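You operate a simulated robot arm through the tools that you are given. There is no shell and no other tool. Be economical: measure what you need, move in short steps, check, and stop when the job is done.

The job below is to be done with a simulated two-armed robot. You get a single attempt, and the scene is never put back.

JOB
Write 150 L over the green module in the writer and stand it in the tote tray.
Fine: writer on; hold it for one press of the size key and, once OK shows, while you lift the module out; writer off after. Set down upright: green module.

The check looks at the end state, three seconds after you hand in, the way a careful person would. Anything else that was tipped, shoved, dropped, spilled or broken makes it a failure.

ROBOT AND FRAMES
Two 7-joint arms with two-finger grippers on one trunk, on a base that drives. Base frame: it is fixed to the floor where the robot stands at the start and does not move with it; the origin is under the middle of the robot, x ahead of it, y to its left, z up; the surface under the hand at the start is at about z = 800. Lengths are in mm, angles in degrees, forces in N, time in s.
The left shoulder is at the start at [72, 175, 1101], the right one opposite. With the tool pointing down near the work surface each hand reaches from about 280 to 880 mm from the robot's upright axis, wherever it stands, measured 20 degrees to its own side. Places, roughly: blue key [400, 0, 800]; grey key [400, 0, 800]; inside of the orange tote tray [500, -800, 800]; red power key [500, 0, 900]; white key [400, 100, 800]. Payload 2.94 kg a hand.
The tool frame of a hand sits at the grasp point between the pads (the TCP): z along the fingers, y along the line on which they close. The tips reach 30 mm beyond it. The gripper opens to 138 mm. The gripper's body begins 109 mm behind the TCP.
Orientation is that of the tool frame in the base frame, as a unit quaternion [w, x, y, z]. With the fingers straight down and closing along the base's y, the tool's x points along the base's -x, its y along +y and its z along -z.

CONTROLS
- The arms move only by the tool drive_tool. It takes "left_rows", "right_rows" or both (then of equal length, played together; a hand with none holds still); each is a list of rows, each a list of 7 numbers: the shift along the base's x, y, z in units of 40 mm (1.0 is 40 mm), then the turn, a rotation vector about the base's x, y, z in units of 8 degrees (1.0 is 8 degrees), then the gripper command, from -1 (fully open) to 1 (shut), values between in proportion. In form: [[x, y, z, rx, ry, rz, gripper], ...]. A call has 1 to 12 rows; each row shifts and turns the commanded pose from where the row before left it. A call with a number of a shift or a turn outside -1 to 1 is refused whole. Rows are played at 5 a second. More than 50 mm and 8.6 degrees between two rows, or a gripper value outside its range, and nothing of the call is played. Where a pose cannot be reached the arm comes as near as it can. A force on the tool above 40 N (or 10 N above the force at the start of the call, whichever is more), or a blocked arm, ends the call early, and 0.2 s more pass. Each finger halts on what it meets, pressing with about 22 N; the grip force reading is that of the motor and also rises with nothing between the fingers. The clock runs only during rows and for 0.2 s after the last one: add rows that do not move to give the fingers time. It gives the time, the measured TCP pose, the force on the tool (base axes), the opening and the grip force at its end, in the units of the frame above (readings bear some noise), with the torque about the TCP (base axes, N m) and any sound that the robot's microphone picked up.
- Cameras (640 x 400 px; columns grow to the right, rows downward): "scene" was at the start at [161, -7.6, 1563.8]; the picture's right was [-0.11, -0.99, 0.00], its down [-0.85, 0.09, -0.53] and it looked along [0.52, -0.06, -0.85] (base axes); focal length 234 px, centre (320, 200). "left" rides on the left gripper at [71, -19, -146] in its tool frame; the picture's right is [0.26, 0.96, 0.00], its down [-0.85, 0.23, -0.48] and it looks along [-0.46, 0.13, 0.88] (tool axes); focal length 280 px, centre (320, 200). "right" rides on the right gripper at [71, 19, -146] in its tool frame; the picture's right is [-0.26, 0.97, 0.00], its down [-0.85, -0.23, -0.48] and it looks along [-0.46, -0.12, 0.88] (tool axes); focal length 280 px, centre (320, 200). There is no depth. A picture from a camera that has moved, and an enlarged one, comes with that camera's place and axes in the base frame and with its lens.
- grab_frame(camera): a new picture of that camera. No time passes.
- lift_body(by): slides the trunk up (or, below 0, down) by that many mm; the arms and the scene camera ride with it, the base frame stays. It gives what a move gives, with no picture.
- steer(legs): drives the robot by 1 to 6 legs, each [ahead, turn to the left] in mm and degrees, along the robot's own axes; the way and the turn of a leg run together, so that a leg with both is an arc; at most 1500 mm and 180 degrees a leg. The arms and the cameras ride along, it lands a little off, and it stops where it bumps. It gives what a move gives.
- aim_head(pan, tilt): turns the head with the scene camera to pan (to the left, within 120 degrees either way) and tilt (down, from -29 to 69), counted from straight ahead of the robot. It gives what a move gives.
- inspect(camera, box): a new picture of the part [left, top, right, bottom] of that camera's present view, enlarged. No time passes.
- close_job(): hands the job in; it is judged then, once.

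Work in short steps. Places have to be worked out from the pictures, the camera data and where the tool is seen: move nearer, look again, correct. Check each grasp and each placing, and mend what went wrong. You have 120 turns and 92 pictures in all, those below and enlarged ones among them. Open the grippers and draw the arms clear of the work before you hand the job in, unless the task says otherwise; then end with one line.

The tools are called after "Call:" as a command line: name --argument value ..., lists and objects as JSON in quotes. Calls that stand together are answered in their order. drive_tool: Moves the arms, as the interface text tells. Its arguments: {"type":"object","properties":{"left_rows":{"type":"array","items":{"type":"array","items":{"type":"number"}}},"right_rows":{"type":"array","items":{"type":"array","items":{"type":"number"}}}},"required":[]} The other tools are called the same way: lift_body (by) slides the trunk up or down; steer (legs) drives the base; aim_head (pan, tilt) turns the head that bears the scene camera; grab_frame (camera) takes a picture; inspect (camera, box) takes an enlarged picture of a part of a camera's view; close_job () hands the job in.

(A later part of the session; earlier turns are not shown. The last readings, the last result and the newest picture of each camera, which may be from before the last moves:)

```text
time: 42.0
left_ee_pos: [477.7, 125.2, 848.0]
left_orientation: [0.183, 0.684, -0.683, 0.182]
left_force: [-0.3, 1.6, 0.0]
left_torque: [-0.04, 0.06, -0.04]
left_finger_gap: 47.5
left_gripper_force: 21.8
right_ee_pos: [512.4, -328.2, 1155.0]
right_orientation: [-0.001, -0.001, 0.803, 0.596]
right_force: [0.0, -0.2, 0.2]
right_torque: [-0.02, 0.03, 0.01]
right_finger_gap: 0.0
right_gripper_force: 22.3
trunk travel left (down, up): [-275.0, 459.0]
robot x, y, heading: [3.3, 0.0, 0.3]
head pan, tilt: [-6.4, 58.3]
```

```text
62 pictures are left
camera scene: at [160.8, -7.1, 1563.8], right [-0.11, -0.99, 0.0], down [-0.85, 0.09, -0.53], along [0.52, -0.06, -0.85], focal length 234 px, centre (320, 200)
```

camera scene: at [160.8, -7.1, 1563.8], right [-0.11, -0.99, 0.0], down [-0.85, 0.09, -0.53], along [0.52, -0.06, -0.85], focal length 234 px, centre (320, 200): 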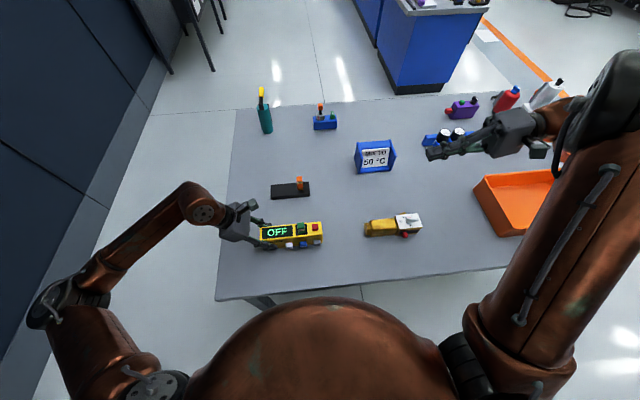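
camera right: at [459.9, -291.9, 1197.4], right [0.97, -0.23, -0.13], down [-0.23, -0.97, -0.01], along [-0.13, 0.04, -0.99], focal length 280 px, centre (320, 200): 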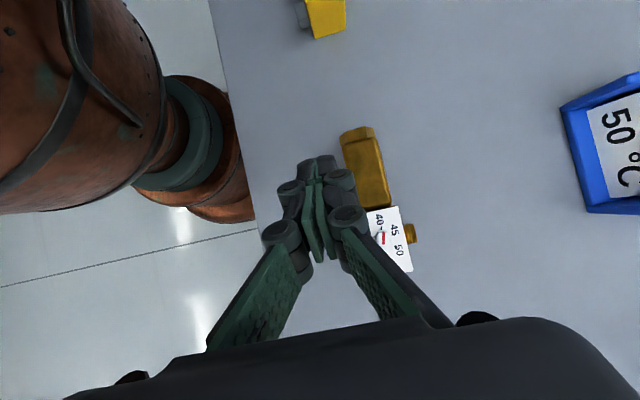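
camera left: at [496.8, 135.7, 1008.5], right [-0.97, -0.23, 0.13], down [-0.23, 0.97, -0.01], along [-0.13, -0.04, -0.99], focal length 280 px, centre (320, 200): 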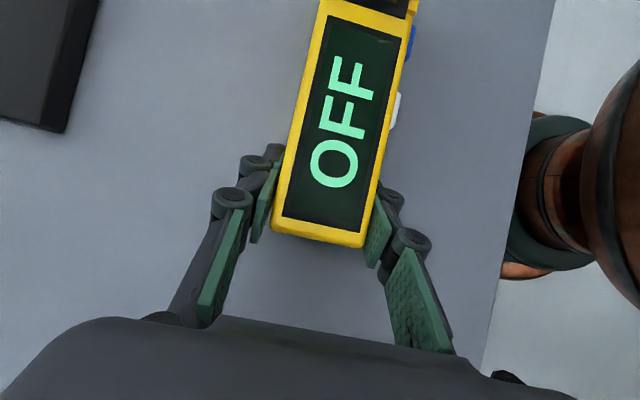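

Elbow is out. Now the spin about the tool axis at this tilt.

Call:
drive_tool --right_rows '[[0, 0, 0, 0, 0.897, -0.271, 1], [0, 0, 0, 0, 0.897, -0.271, 1], [0, 0, 0, 0, 0.897, -0.271, 1], [0, 0, 0, 0, 0.897, -0.271, 1], [0, 0, 0, 0, 0.897, -0.271, 1], [0, 0, 0, 0, 0.897, -0.271, 1], [0, 0, 0, 0, 0.897, -0.271, 1], [0, 0, 0, 0, 0.897, -0.271, 1], [0, 0, 0, 0, 0.897, -0.271, 1], [0, 0, 0, 0, 0.897, -0.271, 1], [0, 0, 0, 0, 0.897, -0.271, 1], [0, 0, 0, 0, 0.897, -0.271, 1]]'

Call:
grab_frame --camera "scene"

```text
time: 44.6
left_ee_pos: [477.3, 125.8, 847.2]
left_orientation: [0.183, 0.683, -0.683, 0.182]
left_force: [-0.1, 0.7, 0.5]
left_torque: [0.0, 0.02, -0.01]
left_finger_gap: 47.3
left_gripper_force: 22.6
right_ee_pos: [418.1, -300.2, 1054.4]
right_orientation: [-0.422, 0.567, 0.568, 0.421]
right_force: [-0.2, -0.5, -0.8]
right_torque: [0.03, 0.0, -0.02]
right_finger_gap: 0.0
right_gripper_force: 21.9
right hand out of reach, approached as far as the arm can: row 9, 10, 11, 12
trunk travel left (down, up): [-275.0, 459.0]
robot x, y, heading: [0.7, 2.3, -0.1]
head pan, tilt: [-6.4, 58.3]
```

```text
61 pictures are left
camera scene: at [161.0, -7.6, 1563.8], right [-0.11, -0.99, 0.0], down [-0.85, 0.09, -0.53], along [0.52, -0.06, -0.85], focal length 234 px, centre (320, 200)
```

scene: 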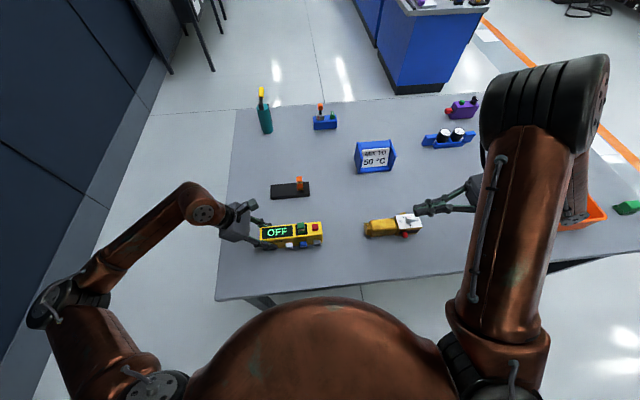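

Elbow still out with the hand turned. I reduce tilt while moving toward the writer.

Call:
drive_tool --right_rows '[[0.15, 0.3, 0, -0.5, 0, 0, 1], [0.15, 0.3, 0, -0.5, 0, 0, 1], [0.15, 0.3, 0, -0.5, 0, 0, 1], [0.15, 0.3, 0, -0.5, 0, 0, 1], [0.15, 0.3, 0, -0.5, 0, 0, 1], [0.15, 0.3, 0, -0.5, 0, 0, 1], [0.15, 0.3, 0, -0.5, 0, 0, 1], [0.15, 0.3, 0, -0.5, 0, 0, 1]]'

Call:
grab_frame --camera "scene"

```text
time: 46.4
left_ee_pos: [477.8, 125.5, 847.9]
left_orientation: [0.183, 0.683, -0.683, 0.183]
left_force: [0.2, -0.4, 0.2]
left_torque: [-0.13, 0.05, -0.03]
left_finger_gap: 47.6
left_gripper_force: 21.4
right_ee_pos: [422.8, -226.0, 1023.9]
right_orientation: [-0.248, 0.661, 0.663, 0.248]
right_force: [-0.3, 0.1, -0.2]
right_torque: [-0.01, -0.01, 0.02]
right_finger_gap: 0.0
right_gripper_force: 22.3
right hand out of reach, approached as far as the arm can: row 3, 4, 5, 6, 7, 8
trunk travel left (down, up): [-275.0, 459.0]
robot x, y, heading: [-1.0, 3.5, 0.1]
head pan, tilt: [-6.4, 58.3]
```

```text
60 pictures are left
camera scene: at [160.8, -6.8, 1563.8], right [-0.11, -0.99, 0.0], down [-0.85, 0.09, -0.53], along [0.52, -0.06, -0.85], focal length 234 px, centre (320, 200)
```

scene: 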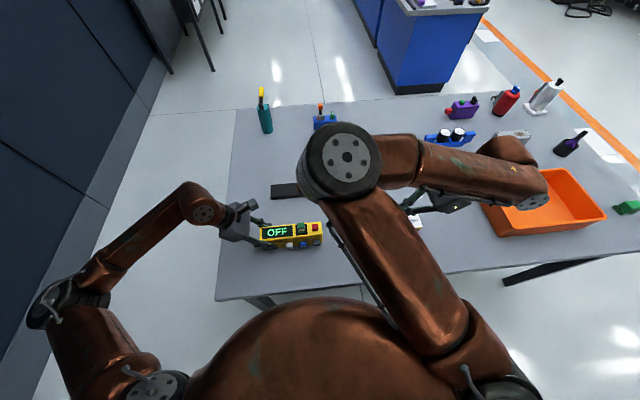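

The solver dislikes this wrist turn on the right arm. I go back to unspun, tilted with elbow out, and approach that way instead.

Call:
drive_tool --right_rows '[[0.12, -0.2, 0.2, 0, -0.615, 0.708, 1], [0.12, -0.2, 0.2, 0, -0.615, 0.708, 1], [0.12, -0.2, 0.2, 0, -0.615, 0.708, 1], [0.12, -0.2, 0.2, 0, -0.615, 0.708, 1], [0.12, -0.2, 0.2, 0, -0.615, 0.708, 1], [0.12, -0.2, 0.2, 0, -0.615, 0.708, 1], [0.12, -0.2, 0.2, 0, -0.615, 0.708, 1], [0.12, -0.2, 0.2, 0, -0.615, 0.708, 1], [0.12, -0.2, 0.2, 0, -0.615, 0.708, 1], [0.12, -0.2, 0.2, 0, -0.615, 0.708, 1], [0.12, -0.2, 0.2, 0, -0.615, 0.708, 1], [0.12, -0.2, 0.2, 0, -0.615, 0.708, 1]]'

Call:
drive_tool --right_rows '[[0, 0, 0, 0.9, 0, 0, 1], [0, 0, 0, 0.9, 0, 0, 1], [0, 0, 0, 0.9, 0, 0, 1], [0, 0, 0, 0.9, 0, 0, 1], [0, 0.5, -0.3, 0, 0, 0, 1], [0, 0.5, -0.3, 0, 0, 0, 1], [0, 0.5, -0.3, 0, 0, 0, 1], [0, 0.5, -0.3, 0, 0, 0, 1], [0, 0.5, -0.3, 0, 0, 0, 1], [0, 0.5, -0.3, 0, 0, 0, 1]]'

Call:
grab_frame --camera "scene"

```text
time: 49.0
left_ee_pos: [477.3, 124.4, 847.4]
left_orientation: [-0.182, -0.683, 0.683, -0.182]
left_force: [-0.6, -1.0, -0.1]
left_torque: [-0.09, -0.01, -0.03]
left_finger_gap: 47.6
left_gripper_force: 21.7
right_ee_pos: [481.4, -321.3, 1119.4]
right_orientation: [-0.001, -0.001, 0.937, 0.348]
right_force: [0.2, -0.4, 0.8]
right_torque: [-0.02, 0.0, 0.01]
right_finger_gap: 0.0
right_gripper_force: 21.9
trunk travel left (down, up): [-275.0, 459.0]
robot x, y, heading: [1.8, 1.7, -0.2]
head pan, tilt: [-6.4, 58.3]
```

```text
time: 51.2
left_ee_pos: [478.5, 125.1, 848.3]
left_orientation: [-0.183, -0.682, 0.684, -0.181]
left_force: [-1.0, 1.4, -0.6]
left_torque: [-0.23, 0.1, -0.04]
left_finger_gap: 47.6
left_gripper_force: 21.9
right_ee_pos: [481.0, -199.6, 1047.2]
right_orientation: [-0.001, 0.0, 0.821, 0.571]
right_force: [0.2, -0.2, -0.2]
right_torque: [-0.01, 0.06, 0.0]
right_finger_gap: 0.0
right_gripper_force: 22.0
trunk travel left (down, up): [-275.0, 459.0]
robot x, y, heading: [-0.2, -1.8, -0.2]
head pan, tilt: [-6.4, 58.3]
```

```text
59 pictures are left
camera scene: at [160.9, -7.2, 1563.8], right [-0.11, -0.99, 0.0], down [-0.85, 0.09, -0.53], along [0.52, -0.06, -0.85], focal length 234 px, centre (320, 200)
```

scene: 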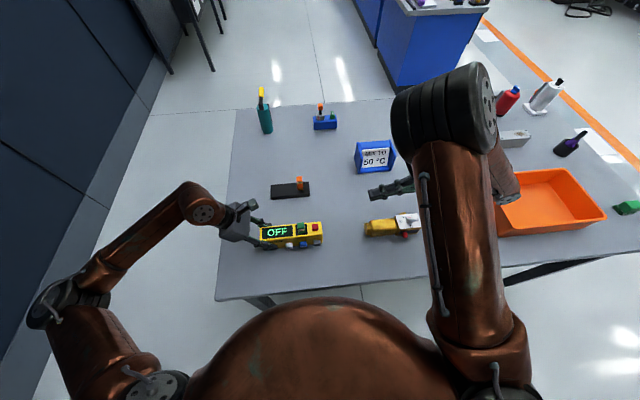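

This posture works. I reduce the tilt to 45° and bring the closed fingertips above the red key.

Call:
drive_tool --right_rows '[[0, 0.49, -0.32, -0.38, 0, 0, 1], [0, 0.49, -0.32, -0.38, 0, 0, 1], [0, 0.49, -0.32, -0.38, 0, 0, 1], [0, 0.49, -0.32, -0.38, 0, 0, 1], [0, 0.49, -0.32, -0.38, 0, 0, 1], [0, 0.49, -0.32, -0.38, 0, 0, 1], [0, 0.49, -0.32, -0.38, 0, 0, 1], [0, 0.49, -0.32, -0.38, 0, 0, 1]]'

Call:
grab_frame --camera "scene"

Call:
grab_frame --camera "right"

```text
time: 53.0
left_ee_pos: [477.4, 125.8, 846.9]
left_orientation: [-0.184, -0.683, 0.683, -0.182]
left_force: [0.3, 0.3, 1.1]
left_torque: [-0.21, -0.01, -0.03]
left_finger_gap: 47.6
left_gripper_force: 22.2
right_ee_pos: [487.1, -57.7, 949.4]
right_orientation: [-0.003, -0.001, 0.923, 0.385]
right_force: [-0.1, 0.7, -0.9]
right_torque: [0.01, 0.0, 0.01]
right_finger_gap: 0.0
right_gripper_force: 22.4
right hand out of reach, approached as far as the arm can: row 8
trunk travel left (down, up): [-275.0, 459.0]
robot x, y, heading: [-1.1, -1.2, 0.0]
head pan, tilt: [-6.4, 58.3]
```

```text
58 pictures are left
camera scene: at [161.0, -7.3, 1563.8], right [-0.11, -0.99, 0.0], down [-0.85, 0.09, -0.53], along [0.52, -0.06, -0.85], focal length 234 px, centre (320, 200)
```

scene: 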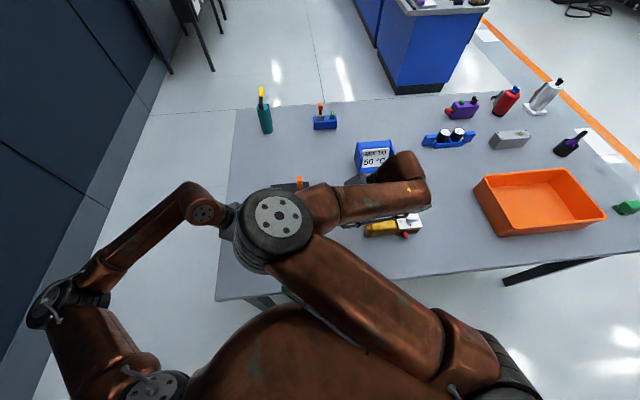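

```text
57 pictures are left
camera right: at [415.9, -149.0, 1067.3], right [0.26, 0.68, 0.69], down [0.85, -0.5, 0.17], along [0.46, 0.54, -0.71], focal length 280 px, centre (320, 200)
```

right: 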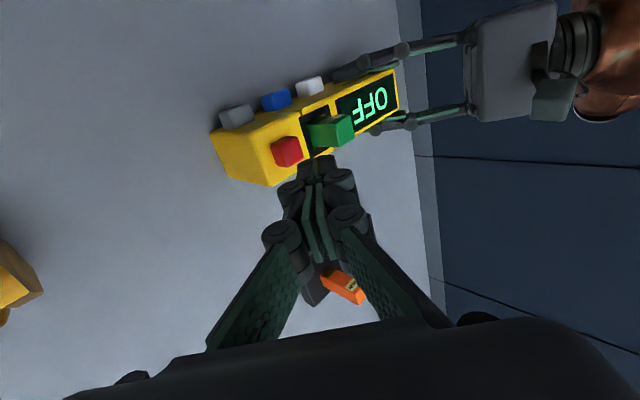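

The right arm is at the edge of its range (elbow swings in). The robot stands too close, so I release the writer, clear both hands upward and back the base off.

Call:
drive_tool --right_rows '[[0, -0.5, 0.35, 0.4, 0, 0, 1], [0, -0.5, 0.35, 0.4, 0, 0, 1], [0, -0.5, 0.35, 0.4, 0, 0, 1], [0, -0.5, 0.35, 0.4, 0, 0, 1], [0, -0.5, 0.35, 0.4, 0, 0, 1], [0, -0.5, 0.35, 0.4, 0, 0, 1], [0, -0.5, 0.35, 0.4, 0, 0, 1], [0, -0.5, 0.35, 0.4, 0, 0, 1]]' --left_rows '[[0, 0, 0, 0, 0, 0, -1], [0, 0, 0, 0, 0, 0, -1], [0, 0, 0, 0, 0, 0, -1], [0, 0, 0, 0, 0, 0, -1], [0, 0.3, 0.5, 0, 0, 0, -1], [0, 0.3, 0.7, 0, 0, 0, -1], [0, 0.3, 0.9, 0, 0, 0, -1], [0, 0.3, 0.9, 0, 0, 0, -1]]'

Call:
steer --legs '[[-130, 0], [0, 6]]'

Call:
grab_frame --camera "scene"

```text
time: 54.8
left_ee_pos: [479.7, 172.9, 969.8]
left_orientation: [-0.183, -0.683, 0.683, -0.182]
left_force: [-0.4, -0.2, 0.7]
left_torque: [0.05, -0.02, 0.0]
left_finger_gap: 138.1
left_gripper_force: 0.0
right_ee_pos: [486.2, -222.3, 1063.7]
right_orientation: [-0.001, -0.001, 0.814, 0.581]
right_force: [0.7, -0.3, 1.0]
right_torque: [0.02, -0.02, -0.03]
right_finger_gap: 0.0
right_gripper_force: 21.7
trunk travel left (down, up): [-275.0, 459.0]
robot x, y, heading: [-4.0, 2.3, -0.0]
head pan, tilt: [-6.4, 58.3]
```

```text
time: 56.9
left_ee_pos: [203.5, 211.8, 1006.2]
left_orientation: [0.119, 0.728, -0.634, 0.231]
left_force: [1.2, 0.2, -0.3]
left_torque: [-0.03, 0.2, -0.13]
left_finger_gap: 137.9
left_gripper_force: 0.0
right_ee_pos: [222.2, -173.9, 1109.2]
right_orientation: [0.044, -0.104, 0.797, 0.593]
right_force: [1.8, 1.6, -1.5]
right_torque: [0.13, 0.16, 0.28]
right_finger_gap: 0.0
right_gripper_force: 22.3
trunk travel left (down, up): [-275.0, 459.0]
robot x, y, heading: [-132.4, 2.8, 6.0]
head pan, tilt: [-6.4, 58.3]
stopped in leg 2: the robot was blocked; the commanded pose is now the measured one
```

```text
56 pictures are left
camera scene: at [35.6, 7.3, 1563.8], right [-0.01, -1.0, 0.0], down [-0.85, 0.01, -0.52], along [0.52, 0.0, -0.85], focal length 234 px, centre (320, 200)
```

scene: 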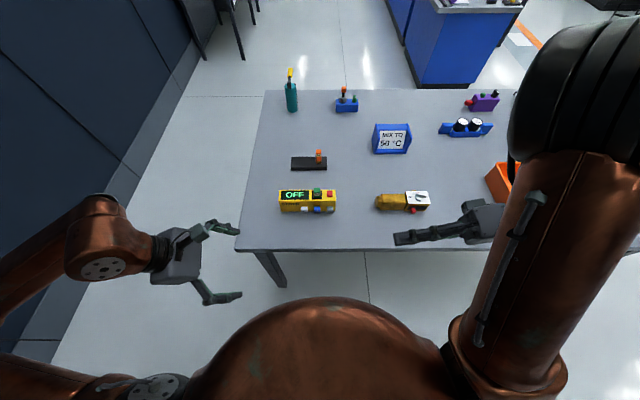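

The base reached its stance though a block was reported; I wait a moment and read the state.

Call:
drive_tool --left_rows '[[0, 0, 0, 0, 0, 0, -1], [0, 0, 0, 0, 0, 0, -1]]'

Call:
aim_head --pan -6 --tilt 50

Call:
grab_frame --camera "scene"

```text
time: 57.7
left_ee_pos: [225.7, 211.4, 984.9]
left_orientation: [0.147, 0.739, -0.629, 0.19]
left_force: [-1.5, -1.4, -2.8]
left_torque: [-0.06, -0.13, 0.08]
left_finger_gap: 137.9
left_gripper_force: 0.2
right_ee_pos: [268.8, -183.5, 1104.4]
right_orientation: [0.049, -0.127, 0.81, 0.57]
right_force: [-0.3, -0.9, -0.2]
right_torque: [0.08, 0.01, 0.13]
right_finger_gap: 0.0
right_gripper_force: 22.1
trunk travel left (down, up): [-275.0, 459.0]
robot x, y, heading: [-128.1, -0.2, 6.2]
head pan, tilt: [-6.4, 58.3]
stopped in row 2 (left hand): the arm was blocked; the commanded pose is now the measured one
```

```text
time: 58.4
left_ee_pos: [236.4, 217.5, 1001.5]
left_orientation: [0.13, 0.73, -0.631, 0.227]
left_force: [1.9, 0.4, -1.6]
left_torque: [-0.11, 0.14, -0.06]
left_finger_gap: 137.8
left_gripper_force: 0.0
right_ee_pos: [251.8, -170.1, 1100.6]
right_orientation: [0.027, -0.095, 0.802, 0.589]
right_force: [0.5, 0.7, -0.7]
right_torque: [0.09, 0.08, 0.11]
right_finger_gap: 0.1
right_gripper_force: 21.7
trunk travel left (down, up): [-275.0, 459.0]
robot x, y, heading: [-128.8, 1.1, 6.2]
head pan, tilt: [-6.0, 50.0]
```

```text
55 pictures are left
camera scene: at [69.5, 14.0, 1572.1], right [0.0, -1.0, 0.0], down [-0.78, 0.0, -0.63], along [0.63, 0.0, -0.78], focal length 234 px, centre (320, 200)
```

scene: 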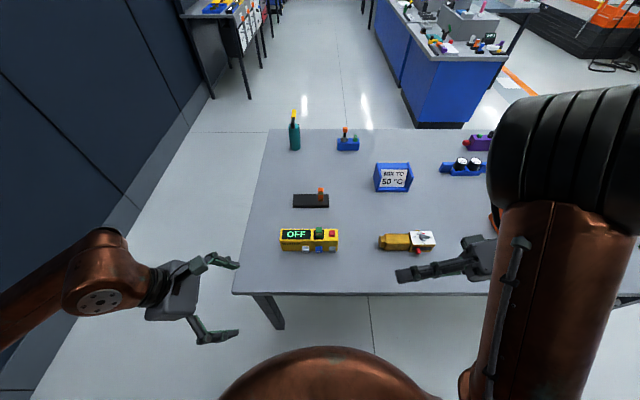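

The arms sagged from the drive jolt. I bring both back into work poses: left to pre-grasp, right beside the writer, restoring orientations.

Call:
drive_tool --left_rows '[[0.605, -0.13, -0.08, -0.007, 0.069, -0.122, -1], [0.605, -0.13, -0.08, -0.007, 0.069, -0.122, -1], [0.605, -0.13, -0.08, -0.007, 0.069, -0.122, -1], [0.605, -0.13, -0.08, -0.007, 0.069, -0.122, -1], [0.605, -0.13, -0.08, -0.007, 0.069, -0.122, -1], [0.605, -0.13, -0.08, -0.007, 0.069, -0.122, -1], [0.605, -0.13, -0.08, -0.007, 0.069, -0.122, -1], [0.605, -0.13, -0.08, -0.007, 0.069, -0.122, -1], [0.605, -0.13, -0.08, -0.007, 0.069, -0.122, -1], [0.605, -0.13, -0.08, -0.007, 0.069, -0.122, -1]]' --right_rows '[[0.57, -0.08, -0.12, -0.037, 0.109, -0.09, 1], [0.57, -0.08, -0.12, -0.037, 0.109, -0.09, 1], [0.57, -0.08, -0.12, -0.037, 0.109, -0.09, 1], [0.57, -0.08, -0.12, -0.037, 0.109, -0.09, 1], [0.57, -0.08, -0.12, -0.037, 0.109, -0.09, 1], [0.57, -0.08, -0.12, -0.037, 0.109, -0.09, 1], [0.57, -0.08, -0.12, -0.037, 0.109, -0.09, 1], [0.57, -0.08, -0.12, -0.037, 0.109, -0.09, 1], [0.57, -0.08, -0.12, -0.037, 0.109, -0.09, 1], [0.57, -0.08, -0.12, -0.037, 0.109, -0.09, 1]]'

Call:
grab_frame --camera "scene"

```text
time: 60.6
left_ee_pos: [454.5, 162.8, 977.8]
left_orientation: [-0.174, -0.681, 0.685, -0.19]
left_force: [-0.3, -0.3, 0.5]
left_torque: [0.03, 0.0, -0.02]
left_finger_gap: 137.9
left_gripper_force: 0.0
right_ee_pos: [457.3, -206.3, 1061.3]
right_orientation: [0.014, -0.01, 0.821, 0.571]
right_force: [0.7, 0.3, -0.5]
right_torque: [0.04, 0.01, 0.06]
right_finger_gap: 0.0
right_gripper_force: 22.5
trunk travel left (down, up): [-275.0, 459.0]
robot x, y, heading: [-124.8, 3.0, 6.3]
head pan, tilt: [-6.0, 50.0]
```

```text
54 pictures are left
camera scene: at [40.5, 9.3, 1574.2], right [0.0, -1.0, 0.0], down [-0.77, 0.0, -0.64], along [0.64, 0.0, -0.77], focal length 234 px, centre (320, 200)
```

scene: 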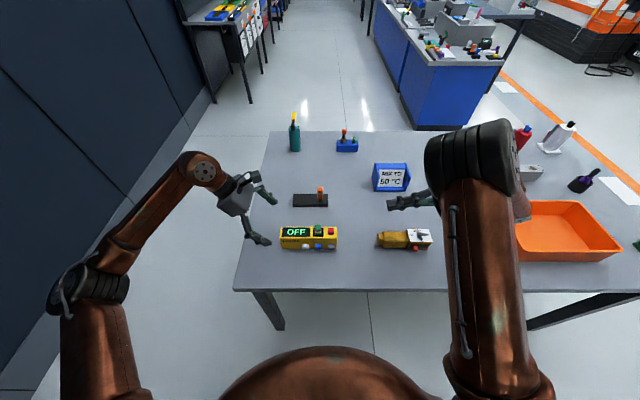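

Both fine. I test the right hand's approach above the red key again from the new stance.

Call:
drive_tool --right_rows '[[0.07, 0.51, -0.36, -0.38, 0, 0, 1], [0.07, 0.51, -0.36, -0.38, 0, 0, 1], [0.07, 0.51, -0.36, -0.38, 0, 0, 1], [0.07, 0.51, -0.36, -0.38, 0, 0, 1], [0.07, 0.51, -0.36, -0.38, 0, 0, 1], [0.07, 0.51, -0.36, -0.38, 0, 0, 1], [0.07, 0.51, -0.36, -0.38, 0, 0, 1], [0.07, 0.51, -0.36, -0.38, 0, 0, 1]]'

Call:
grab_frame --camera "scene"

Call:
grab_frame --camera "right"

```text
time: 62.4
left_ee_pos: [458.7, 165.5, 975.5]
left_orientation: [-0.177, -0.681, 0.685, -0.19]
left_force: [-0.3, -0.4, -0.2]
left_torque: [-0.03, 0.02, 0.03]
left_finger_gap: 138.0
left_gripper_force: 0.1
right_ee_pos: [482.7, -41.0, 944.7]
right_orientation: [0.01, -0.011, 0.924, 0.382]
right_force: [0.1, 0.1, 0.3]
right_torque: [-0.01, 0.01, 0.01]
right_finger_gap: 0.0
right_gripper_force: 22.2
trunk travel left (down, up): [-275.0, 459.0]
robot x, y, heading: [-127.8, 0.3, 5.9]
head pan, tilt: [-6.0, 50.0]
```

```text
53 pictures are left
camera scene: at [40.8, 11.4, 1574.3], right [0.0, -1.0, 0.0], down [-0.77, 0.0, -0.64], along [0.64, 0.0, -0.77], focal length 234 px, centre (320, 200)
```

scene: 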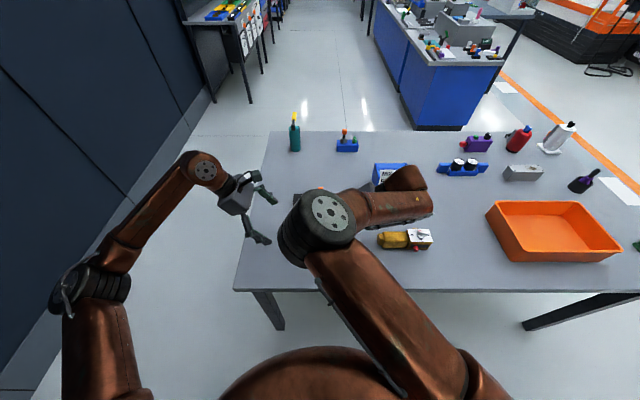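

```text
52 pictures are left
camera right: at [410.1, -131.6, 1060.4], right [0.24, 0.69, 0.69], down [0.85, -0.49, 0.2], along [0.47, 0.54, -0.7], focal length 280 px, centre (320, 200)
```

right: 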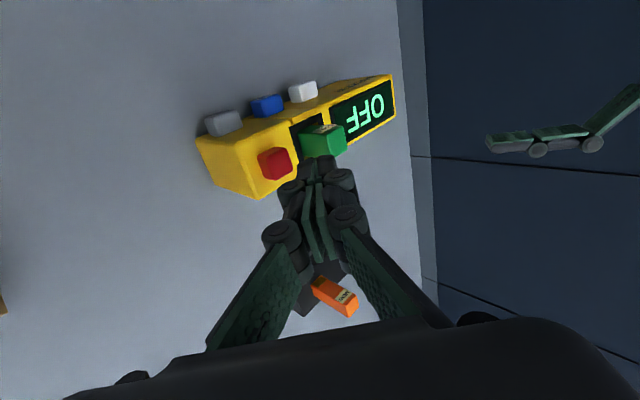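

Red key measured at (477, -28, ~885), tip is right over it within a few mm. I press down gently in small steps.

Call:
drive_tool --right_rows '[[-0.12, 0, -0.3, 0, 0, 0, 1], [0, 0, -0.3, 0, 0, 0, 1], [0, 0, -0.15, 0, 0, 0, 1], [0, 0, -0.1, 0, 0, 0, 1], [0, 0, -0.08, 0, 0, 0, 1], [0, 0, -0.08, 0, 0, 0, 1]]'

Call:
grab_frame --camera "right"

```text
time: 63.8
left_ee_pos: [457.5, 163.4, 977.3]
left_orientation: [-0.177, -0.681, 0.685, -0.19]
left_force: [0.1, -0.2, -0.5]
left_torque: [-0.02, -0.01, -0.01]
left_finger_gap: 138.0
left_gripper_force: 0.1
right_ee_pos: [478.0, -41.8, 906.3]
right_orientation: [0.012, -0.012, 0.923, 0.384]
right_force: [-0.8, -3.3, 21.7]
right_torque: [0.14, 0.06, -0.01]
right_finger_gap: 0.0
right_gripper_force: 21.9
trunk travel left (down, up): [-275.0, 459.0]
robot x, y, heading: [-128.3, -5.3, 6.4]
head pan, tilt: [-6.0, 50.0]
heard: click
```

```text
51 pictures are left
camera right: at [404.3, -133.1, 1020.8], right [0.23, 0.68, 0.69], down [0.85, -0.49, 0.2], along [0.47, 0.54, -0.69], focal length 280 px, centre (320, 200)
```

right: 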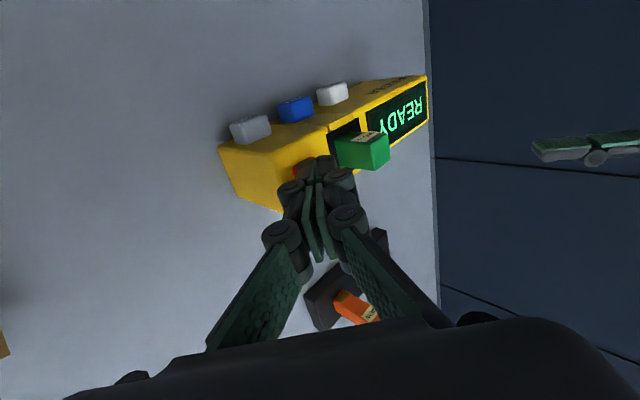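

READY shows. I lift the right hand clear and re-grip the display end with the left.

Call:
drive_tool --right_rows '[[0, 0, 0.8, 0, 0, 0, 1], [0, -0.3, 0.8, 0, 0, 0, 1], [-0.4, -0.3, 0, -0.3, 0, 0, 1], [-0.4, 0, 0, -0.3, 0, 0, 1], [-0.4, 0, 0, -0.3, 0, 0, 1], [-0.4, 0, 0, -0.3, 0, 0, 1], [-0.4, 0, 0, -0.3, 0, 0, 1], [0, 0, 0, -0.3, 0, 0, 1]]' --left_rows '[[0.25, -0.1, -0.2, 0, 0, 0, -1], [0.25, -0.1, -0.3, 0, 0, 0, -1], [0, -0.12, -0.45, 0, 0, 0, -1], [0, -0.12, -0.45, 0, 0, 0, -1], [0, -0.12, -0.45, 0, 0, 0, -1], [0, -0.12, -0.45, 0, 0, 0, -1], [0, -0.12, -0.45, 0, 0, 0, -1], [0, -0.12, -0.43, 0, 0, 0, -1]]'

Call:
grab_frame --camera "left"

Call:
grab_frame --camera "scene"

```text
time: 65.6
left_ee_pos: [479.8, 127.6, 846.3]
left_orientation: [-0.177, -0.682, 0.684, -0.189]
left_force: [0.5, -0.4, -0.6]
left_torque: [-0.05, 0.0, -0.02]
left_finger_gap: 138.0
left_gripper_force: 0.1
right_ee_pos: [397.4, -66.7, 966.7]
right_orientation: [0.008, -0.012, 0.964, 0.264]
right_force: [-0.2, 0.3, -0.1]
right_torque: [-0.02, 0.02, 0.06]
right_finger_gap: 0.0
right_gripper_force: 21.9
trunk travel left (down, up): [-275.0, 459.0]
robot x, y, heading: [-128.8, -1.6, 6.3]
head pan, tilt: [-6.0, 50.0]
```

```text
50 pictures are left
camera left: at [495.2, 137.2, 1007.3], right [-0.97, -0.23, 0.11], down [-0.23, 0.97, -0.02], along [-0.11, -0.04, -0.99], focal length 280 px, centre (320, 200)
```

left: 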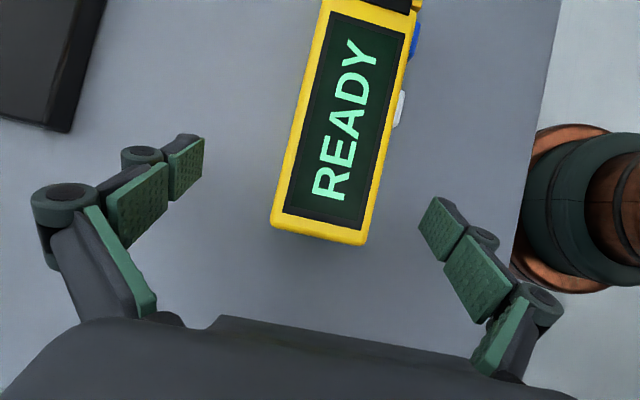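

```text
49 pictures are left
camera scene: at [41.3, 10.6, 1574.2], right [0.0, -1.0, 0.0], down [-0.77, 0.0, -0.64], along [0.64, 0.0, -0.77], focal length 234 px, centre (320, 200)
```

scene: 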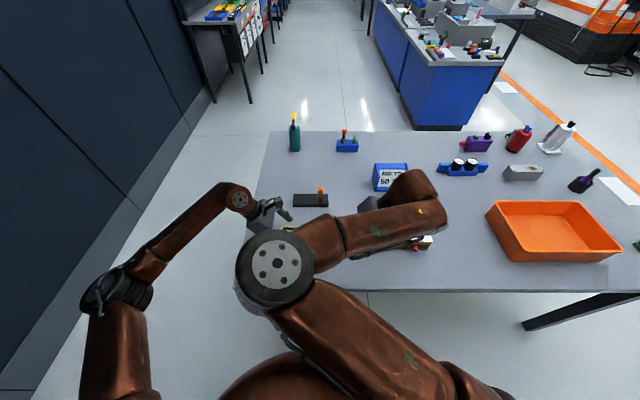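

Left fingers straddle the writer centred; close.

Call:
drive_tool --left_rows '[[-0.03, -0.05, 0, 0, 0, 0, -0.2], [0, 0, 0, 0, 0, 0, 0.1], [0, 0, 0, 0, 0, 0, 1], [0, 0, 0, 0, 0, 0, 1], [0, 0, 0, 0, 0, 0, 1], [0, 0, 0, 0, 0, 0, 1], [0, 0, 0, 0, 0, 0, 1], [0, 0, 0, 0, 0, 0, 1], [0, 0, 0, 0, 0, 0, 1]]'

Call:
grab_frame --camera "left"

Call:
grab_frame --camera "right"

```text
time: 67.6
left_ee_pos: [477.2, 125.4, 846.8]
left_orientation: [-0.177, -0.681, 0.684, -0.189]
left_force: [1.5, 0.3, 1.6]
left_torque: [-0.03, 0.03, 0.12]
left_finger_gap: 47.7
left_gripper_force: 22.2
right_ee_pos: [397.6, -66.9, 969.3]
right_orientation: [0.007, -0.012, 0.964, 0.265]
right_force: [0.3, 0.8, -0.3]
right_torque: [0.03, 0.0, 0.0]
right_finger_gap: 0.0
right_gripper_force: 21.7
trunk travel left (down, up): [-275.0, 459.0]
robot x, y, heading: [-131.2, -3.3, 6.1]
head pan, tilt: [-6.0, 50.0]
```

```text
48 pictures are left
camera left: at [492.9, 135.1, 1008.9], right [-0.97, -0.23, 0.11], down [-0.23, 0.97, -0.02], along [-0.11, -0.04, -0.99], focal length 280 px, centre (320, 200)
```

left: 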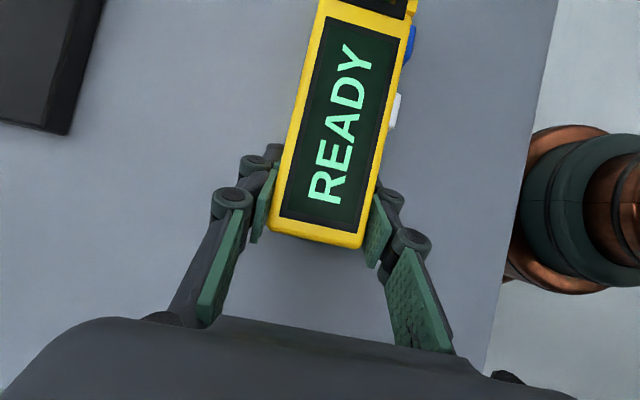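

```text
47 pictures are left
camera right: at [324.9, -125.5, 1102.3], right [0.24, 0.83, 0.5], down [0.85, -0.42, 0.31], along [0.47, 0.35, -0.81], focal length 280 px, centre (320, 200)
```

right: 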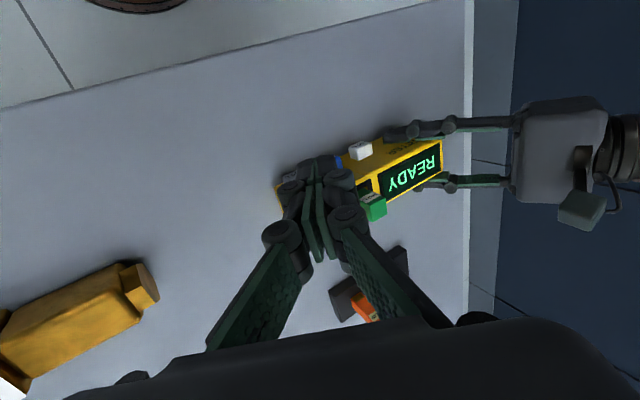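

Key estimated at (≈441, 60, 826). I bring the closed right fingertips in front of it (robot side), at key height, with ~20 mm spare.

Call:
drive_tool --right_rows '[[0, 0.475, -0.25, 0, 0, 0, 1], [0, 0.475, -0.25, 0, 0, 0, 1], [0, 0.475, -0.25, 0, 0, 0, 1], [0, 0.475, -0.25, 0, 0, 0, 1], [0, 0.475, -0.25, 0, 0, 0, 1], [0, 0.475, -0.25, 0, 0, 0, 1], [0, 0, -0.4, 0, 0, 0, 1], [0, 0, -0.4, 0, 0, 0, 1], [0, 0, -0.4, 0, 0, 0, 1], [0, 0, -0.3, 0, 0, 0, 1]]'

Call:
grab_frame --camera "right"

Call:
grab_frame --camera "left"

```text
time: 69.6
left_ee_pos: [477.9, 125.4, 847.1]
left_orientation: [0.175, 0.684, -0.682, 0.191]
left_force: [-0.7, 2.3, 6.6]
left_torque: [-0.09, 0.48, 0.21]
left_finger_gap: 47.7
left_gripper_force: 22.1
right_ee_pos: [449.6, -14.4, 903.7]
right_orientation: [0.013, -0.015, 0.962, 0.272]
right_force: [-5.3, -0.9, 14.0]
right_torque: [0.06, 0.08, 0.06]
right_finger_gap: 0.3
right_gripper_force: 22.2
right hand out of reach, approached as far as the arm can: row 3, 4, 5, 6, 7, 8, 9
trunk travel left (down, up): [-275.0, 459.0]
robot x, y, heading: [-129.9, 0.9, 6.1]
head pan, tilt: [-6.0, 50.0]
stopped in row 9 (right hand): the force on the tool passed its limit at 54 N (the readings are from after the stop); the commanded pose is now the measured one
```

```text
46 pictures are left
camera right: at [375.3, -75.5, 1036.6], right [0.23, 0.83, 0.51], down [0.85, -0.43, 0.31], along [0.48, 0.36, -0.8], focal length 280 px, centre (320, 200)
```

right: 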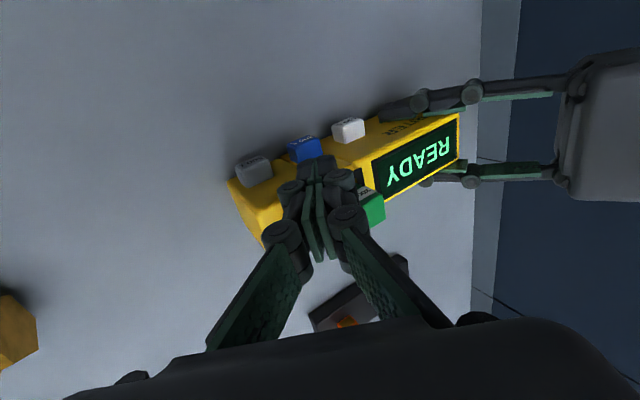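

```text
45 pictures are left
camera left: at [493.1, 135.6, 1009.0], right [-0.97, -0.23, 0.11], down [-0.24, 0.97, -0.02], along [-0.1, -0.04, -0.99], focal length 280 px, centre (320, 200)
```

left: 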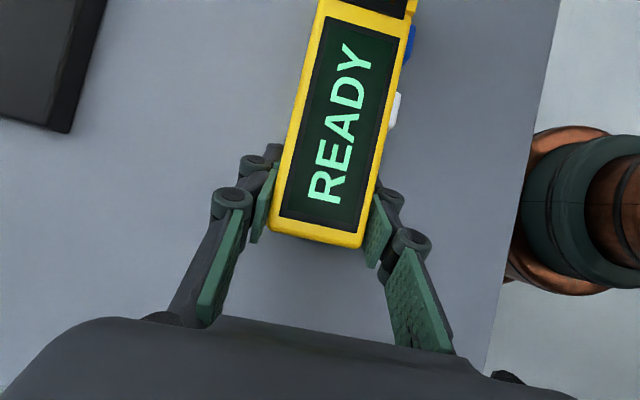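

The right hand ran out of reach and drifted onto the writer's top (READY still shows, nothing moved). I lift it off right away and swing it out to the elbow-out posture.

Call:
drive_tool --right_rows '[[0, 0, 0.5, 0, 0, 0, 1], [0, 0, 0.8, 0, 0, 0, 1], [0, -0.3, 0.8, 0, 0, 0, 1], [0.1, -0.6, 0.4, 0.5, 0, 0, 1], [0.1, -0.6, 0.4, 0.7, 0, 0, 1], [0.1, -0.6, 0.4, 0.7, 0, 0, 1], [0.1, -0.6, 0.4, 0.7, 0, 0, 1], [0.1, -0.6, 0.4, 0.7, 0, 0, 1], [0.1, -0.6, 0.3, 0.7, 0, 0, 1], [0.1, -0.6, 0.3, 0.7, 0, 0, 1]]'

Call:
grab_frame --camera "scene"

```text
time: 71.8
left_ee_pos: [476.6, 124.2, 846.6]
left_orientation: [0.174, 0.684, -0.683, 0.189]
left_force: [3.0, -1.1, 13.7]
left_torque: [0.22, 0.07, 0.25]
left_finger_gap: 47.7
left_gripper_force: 21.8
right_ee_pos: [475.5, -196.5, 1090.6]
right_orientation: [0.015, -0.01, 0.824, 0.567]
right_force: [0.6, 0.3, 0.1]
right_torque: [0.05, 0.01, -0.01]
right_finger_gap: 0.1
right_gripper_force: 22.1
trunk travel left (down, up): [-275.0, 459.0]
robot x, y, heading: [-128.4, 1.7, 6.1]
head pan, tilt: [-6.0, 50.0]
```

```text
44 pictures are left
camera scene: at [39.6, 8.3, 1574.5], right [0.0, -1.0, 0.0], down [-0.77, 0.0, -0.64], along [0.64, 0.0, -0.77], focal length 234 px, centre (320, 200)
```

scene: 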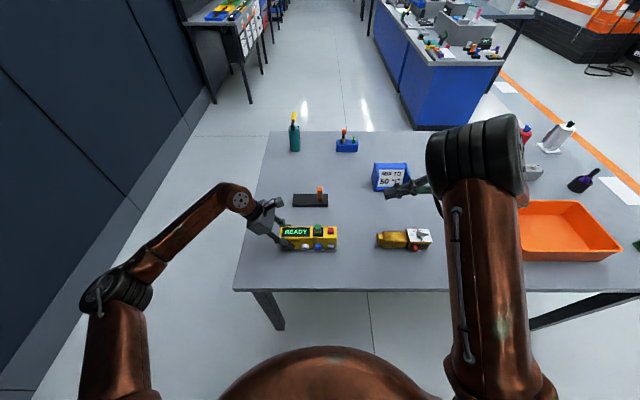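

The left arm's elbow hangs low and outward while the right's is raised. I pull the right hand back close to the body (off the table) with the tool coming down, to let its elbow drop outward.

Call:
drive_tool --right_rows '[[-0.6, -0.4, 0, 0, 0, 0, 1], [-0.6, -0.4, 0, 0, 0, 0, 1], [-0.6, -0.4, 0, 0, 0, 0, 1], [-0.6, -0.4, 0, 0, 0, 0, 1], [-0.6, -0.4, 0, 0, 0, 0, 1], [-0.6, -0.4, -0.2, 0, 0, 0, 1], [-0.6, -0.4, -0.2, 0, 0, 0, 1], [-0.6, -0.4, -0.2, 0, 0, 0, 1], [-0.6, -0.4, -0.2, 0, 0, 0, 1], [-0.6, 0, -0.2, 0, 0, 0, 1]]'

Call:
grab_frame --camera "scene"

```text
time: 74.0
left_ee_pos: [477.2, 125.4, 846.3]
left_orientation: [0.175, 0.684, -0.683, 0.189]
left_force: [-2.2, -0.9, 3.7]
left_torque: [0.06, 0.2, 0.0]
left_finger_gap: 47.3
left_gripper_force: 22.2
right_ee_pos: [234.3, -340.3, 1046.8]
right_orientation: [0.014, -0.01, 0.824, 0.566]
right_force: [-0.4, -0.1, 0.4]
right_torque: [0.02, -0.03, 0.01]
right_finger_gap: 0.0
right_gripper_force: 22.0
trunk travel left (down, up): [-275.0, 459.0]
robot x, y, heading: [-126.2, -0.1, 6.1]
head pan, tilt: [-6.0, 50.0]
```

```text
43 pictures are left
camera scene: at [40.1, 9.3, 1574.4], right [0.0, -1.0, 0.0], down [-0.77, 0.0, -0.64], along [0.64, 0.0, -0.77], focal length 234 px, centre (320, 200)
```

scene: 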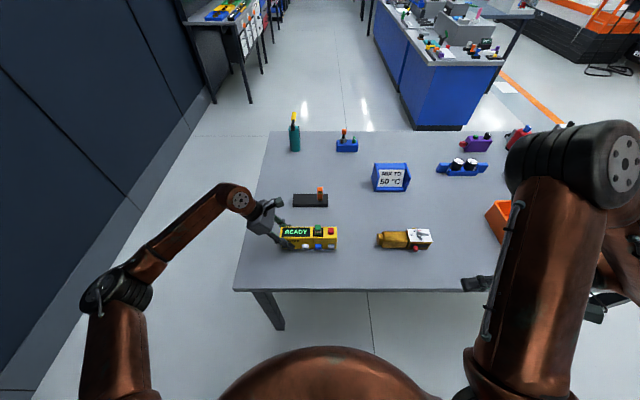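

Still elbow-up but outward. I point the fingers slightly upward and lower the hand, to push the elbow below.

Call:
drive_tool --right_rows '[[-0.2, 0, -0.3, 0.9, 0, 0, 1], [-0.2, 0, -0.3, 0.9, 0, 0, 1], [-0.2, 0, -0.3, 0.9, 0, 0, 1], [-0.2, 0, -0.3, 0.9, 0, 0, 1], [-0.2, 0, -0.3, 0.9, 0, 0, 1], [-0.2, 0, -0.3, 0.9, 0, 0, 1], [0, 0, -0.3, 0.9, 0, 0, 1], [0, 0, -0.3, 0.9, 0, 0, 1]]'

Call:
grab_frame --camera "scene"

```text
time: 75.8
left_ee_pos: [478.8, 126.0, 844.7]
left_orientation: [0.176, 0.683, -0.683, 0.189]
left_force: [-0.3, -0.5, 2.9]
left_torque: [0.28, 0.26, 0.02]
left_finger_gap: 47.4
left_gripper_force: 22.3
right_ee_pos: [188.5, -336.4, 959.1]
right_orientation: [0.016, -0.001, 0.45, 0.893]
right_force: [0.1, -0.5, 0.3]
right_torque: [0.0, -0.02, 0.01]
right_finger_gap: 0.0
right_gripper_force: 21.9
right hand out of reach, approached as far as the arm can: row 5
trunk travel left (down, up): [-275.0, 459.0]
robot x, y, heading: [-127.6, -0.6, 6.2]
head pan, tilt: [-6.0, 50.0]
```

```text
42 pictures are left
camera scene: at [41.8, 10.1, 1574.2], right [0.0, -1.0, 0.0], down [-0.77, 0.0, -0.64], along [0.64, 0.0, -0.77], focal length 234 px, centre (320, 200)
```

scene: 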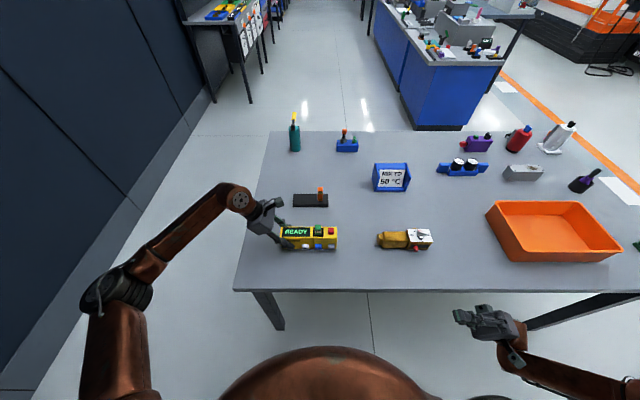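

The elbow is now low and outward. I bring the tilt back down to ~30° while rising.

Call:
drive_tool --right_rows '[[0.1, 0, 0.35, -0.98, 0, 0, 1], [0.1, 0, 0.35, -0.98, 0, 0, 1], [0.1, 0, 0.35, -0.98, 0, 0, 1], [0.1, 0, 0.35, -0.98, 0, 0, 1], [0.1, 0, 0.35, -0.98, 0, 0, 1], [0.1, 0, 0.35, -0.98, 0, 0, 1], [0.3, 0, 0.35, -0.98, 0, 0, 1], [0.3, 0, 0.35, -0.98, 0, 0, 1], [0.3, 0, 0.2, -0.98, 0, 0, 1], [0.3, 0, 0.2, -0.98, 0, 0, 1], [0.3, 0, 0.2, -0.98, 0, 0, 1], [0.3, 0, 0.2, -0.98, 0, 0, 1]]'

Call:
grab_frame --camera "scene"

```text
time: 78.4
left_ee_pos: [479.1, 126.1, 845.8]
left_orientation: [-0.176, -0.683, 0.683, -0.189]
left_force: [1.3, 1.2, 0.2]
left_torque: [0.29, 0.02, -0.02]
left_finger_gap: 47.8
left_gripper_force: 22.1
right_ee_pos: [281.9, -337.8, 1102.4]
right_orientation: [0.01, -0.014, 0.96, 0.279]
right_force: [-0.4, 0.1, 0.2]
right_torque: [-0.03, -0.02, 0.02]
right_finger_gap: 0.2
right_gripper_force: 22.2
trunk travel left (down, up): [-275.0, 459.0]
robot x, y, heading: [-129.6, 1.5, 5.9]
head pan, tilt: [-6.0, 50.0]
```

```text
41 pictures are left
camera scene: at [40.9, 10.9, 1574.2], right [0.0, -1.0, 0.0], down [-0.77, 0.0, -0.64], along [0.64, 0.0, -0.77], focal length 234 px, centre (320, 200)
```

scene: 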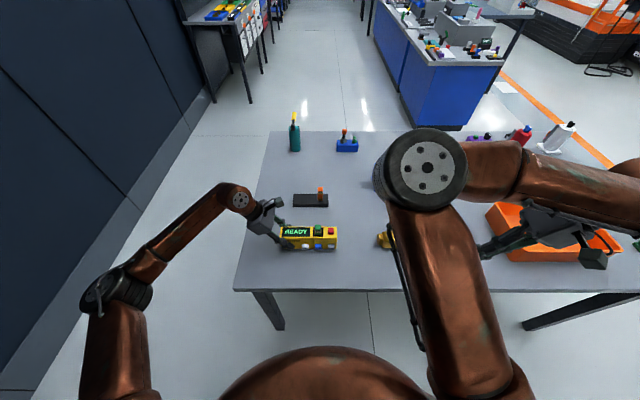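

It flipped back up because the hand was too close in. I redo the elbow-low step and this time extend the arm forward before reducing the tilt.

Call:
drive_tool --right_rows '[[-0.2, 0, -0.3, 0.98, 0, 0, 1], [-0.2, 0, -0.3, 0.98, 0, 0, 1], [-0.2, 0, -0.3, 0.98, 0, 0, 1], [-0.2, 0, -0.3, 0.98, 0, 0, 1], [-0.2, 0, -0.3, 0.98, 0, 0, 1], [-0.2, 0, -0.3, 0.98, 0, 0, 1], [-0.2, 0, -0.3, 0.98, 0, 0, 1], [-0.2, 0, -0.3, 0.98, 0, 0, 1], [-0.2, 0, -0.3, 0.98, 0, 0, 1], [-0.2, 0, -0.3, 0.98, 0, 0, 1], [-0.2, 0, -0.3, 0.98, 0, 0, 1], [-0.2, 0, -0.3, 0.98, 0, 0, 1]]'

Call:
drive_tool --right_rows '[[0.5, 0, 0.4, 0, 0, 0, 1], [0.5, 0, 0.4, 0, 0, 0, 1], [0.5, 0, 0.4, 0, 0, 0, 1], [0.5, 0, 0.4, 0, 0, 0, 1], [0.5, 0, 0.2, -0.4, 0, 0, 1], [0.5, 0, 0.2, -0.4, 0, 0, 1], [0.5, 0, 0, -0.4, 0, 0, 1], [0.5, 0, 0, -0.4, 0, 0, 1], [0.5, 0, 0, -0.4, 0, 0, 1], [0.5, 0, 0, -0.4, 0, 0, 1], [0.5, 0, 0, -0.4, 0, 0, 1], [0.5, 0, 0, -0.4, 0, 0, 1]]'

Call:
grab_frame --camera "scene"

```text
time: 81.0
left_ee_pos: [480.3, 125.7, 845.0]
left_orientation: [0.177, 0.683, -0.683, 0.19]
left_force: [0.0, -2.6, 0.9]
left_torque: [0.3, -0.01, 0.02]
left_finger_gap: 47.6
left_gripper_force: 21.7
right_ee_pos: [188.1, -338.4, 958.3]
right_orientation: [0.017, -0.002, 0.449, 0.893]
right_force: [0.9, 1.0, 0.7]
right_torque: [0.04, 0.01, 0.03]
right_finger_gap: 0.1
right_gripper_force: 22.0
trunk travel left (down, up): [-275.0, 459.0]
robot x, y, heading: [-129.3, -1.6, 6.1]
head pan, tilt: [-6.0, 50.0]
```

```text
time: 83.6
left_ee_pos: [478.4, 125.3, 846.7]
left_orientation: [0.175, 0.684, -0.683, 0.188]
left_force: [-0.3, 0.8, 0.1]
left_torque: [-0.1, 0.04, 0.0]
left_finger_gap: 47.3
left_gripper_force: 21.5
right_ee_pos: [326.3, -350.4, 1064.6]
right_orientation: [0.017, -0.004, 0.625, 0.781]
right_force: [-0.5, -0.4, 0.3]
right_torque: [0.01, -0.03, 0.0]
right_finger_gap: 0.0
right_gripper_force: 22.3
right hand out of reach, approached as far as the arm can: row 6, 7, 8, 9, 10, 11, 12
trunk travel left (down, up): [-275.0, 459.0]
robot x, y, heading: [-127.9, -0.1, 6.2]
head pan, tilt: [-6.0, 50.0]
```

```text
40 pictures are left
camera scene: at [40.6, 9.2, 1574.3], right [0.0, -1.0, 0.0], down [-0.77, 0.0, -0.64], along [0.64, 0.0, -0.77], focal length 234 px, centre (320, 200)
```

scene: 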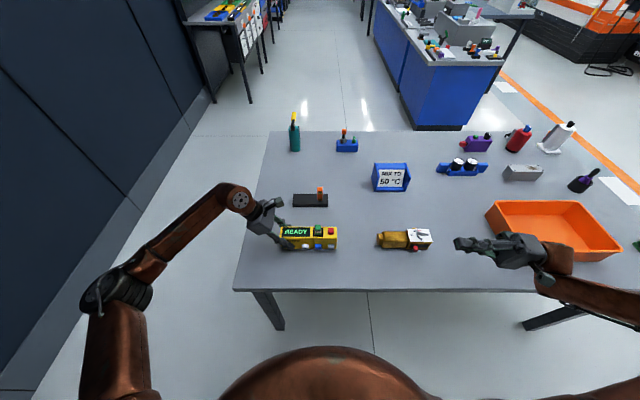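

Elbow stays low and out. I now go directly to the mirror orientation of the left hand (30° tilt, closing along x) in one combined rotation.

Call:
drive_tool --right_rows '[[0, 0, 0, -0.491, 0.794, -0.342, 1], [0, 0.2, 0, -0.491, 0.794, -0.342, 1], [0, 0.2, 0, -0.491, 0.794, -0.342, 1], [0.1, 0.2, 0, -0.491, 0.794, -0.342, 1], [0.1, 0.2, 0, -0.491, 0.794, -0.342, 1], [0.1, 0.2, 0, -0.491, 0.794, -0.342, 1], [0.1, 0.2, 0, -0.491, 0.794, -0.342, 1], [0.1, 0.2, 0, -0.491, 0.794, -0.342, 1], [0.1, 0.2, 0, -0.491, 0.794, -0.342, 1], [0.1, 0.2, 0, -0.491, 0.794, -0.342, 1], [0.1, 0.2, 0, -0.491, 0.794, -0.342, 1], [0.1, 0.2, 0, -0.491, 0.794, -0.342, 1]]'

Call:
grab_frame --camera "scene"

```text
time: 86.2
left_ee_pos: [478.5, 126.5, 844.9]
left_orientation: [0.175, 0.684, -0.683, 0.189]
left_force: [-0.8, 1.1, -0.2]
left_torque: [-0.09, 0.03, -0.02]
left_finger_gap: 47.6
left_gripper_force: 21.9
right_ee_pos: [362.2, -258.4, 1064.5]
right_orientation: [-0.171, 0.608, 0.721, 0.284]
right_force: [-0.2, 0.0, -0.2]
right_torque: [0.01, 0.01, 0.0]
right_finger_gap: 0.0
right_gripper_force: 22.4
trunk travel left (down, up): [-275.0, 459.0]
robot x, y, heading: [-127.6, -2.5, 5.9]
head pan, tilt: [-6.0, 50.0]
```

```text
39 pictures are left
camera scene: at [40.8, 10.6, 1574.3], right [0.0, -1.0, 0.0], down [-0.77, 0.0, -0.64], along [0.64, 0.0, -0.77], focal length 234 px, centre (320, 200)
```

scene: 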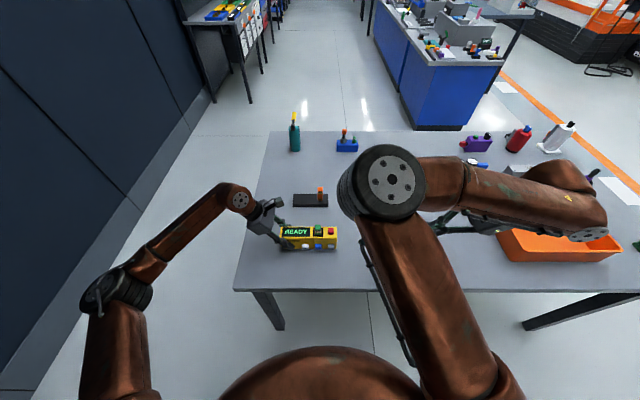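

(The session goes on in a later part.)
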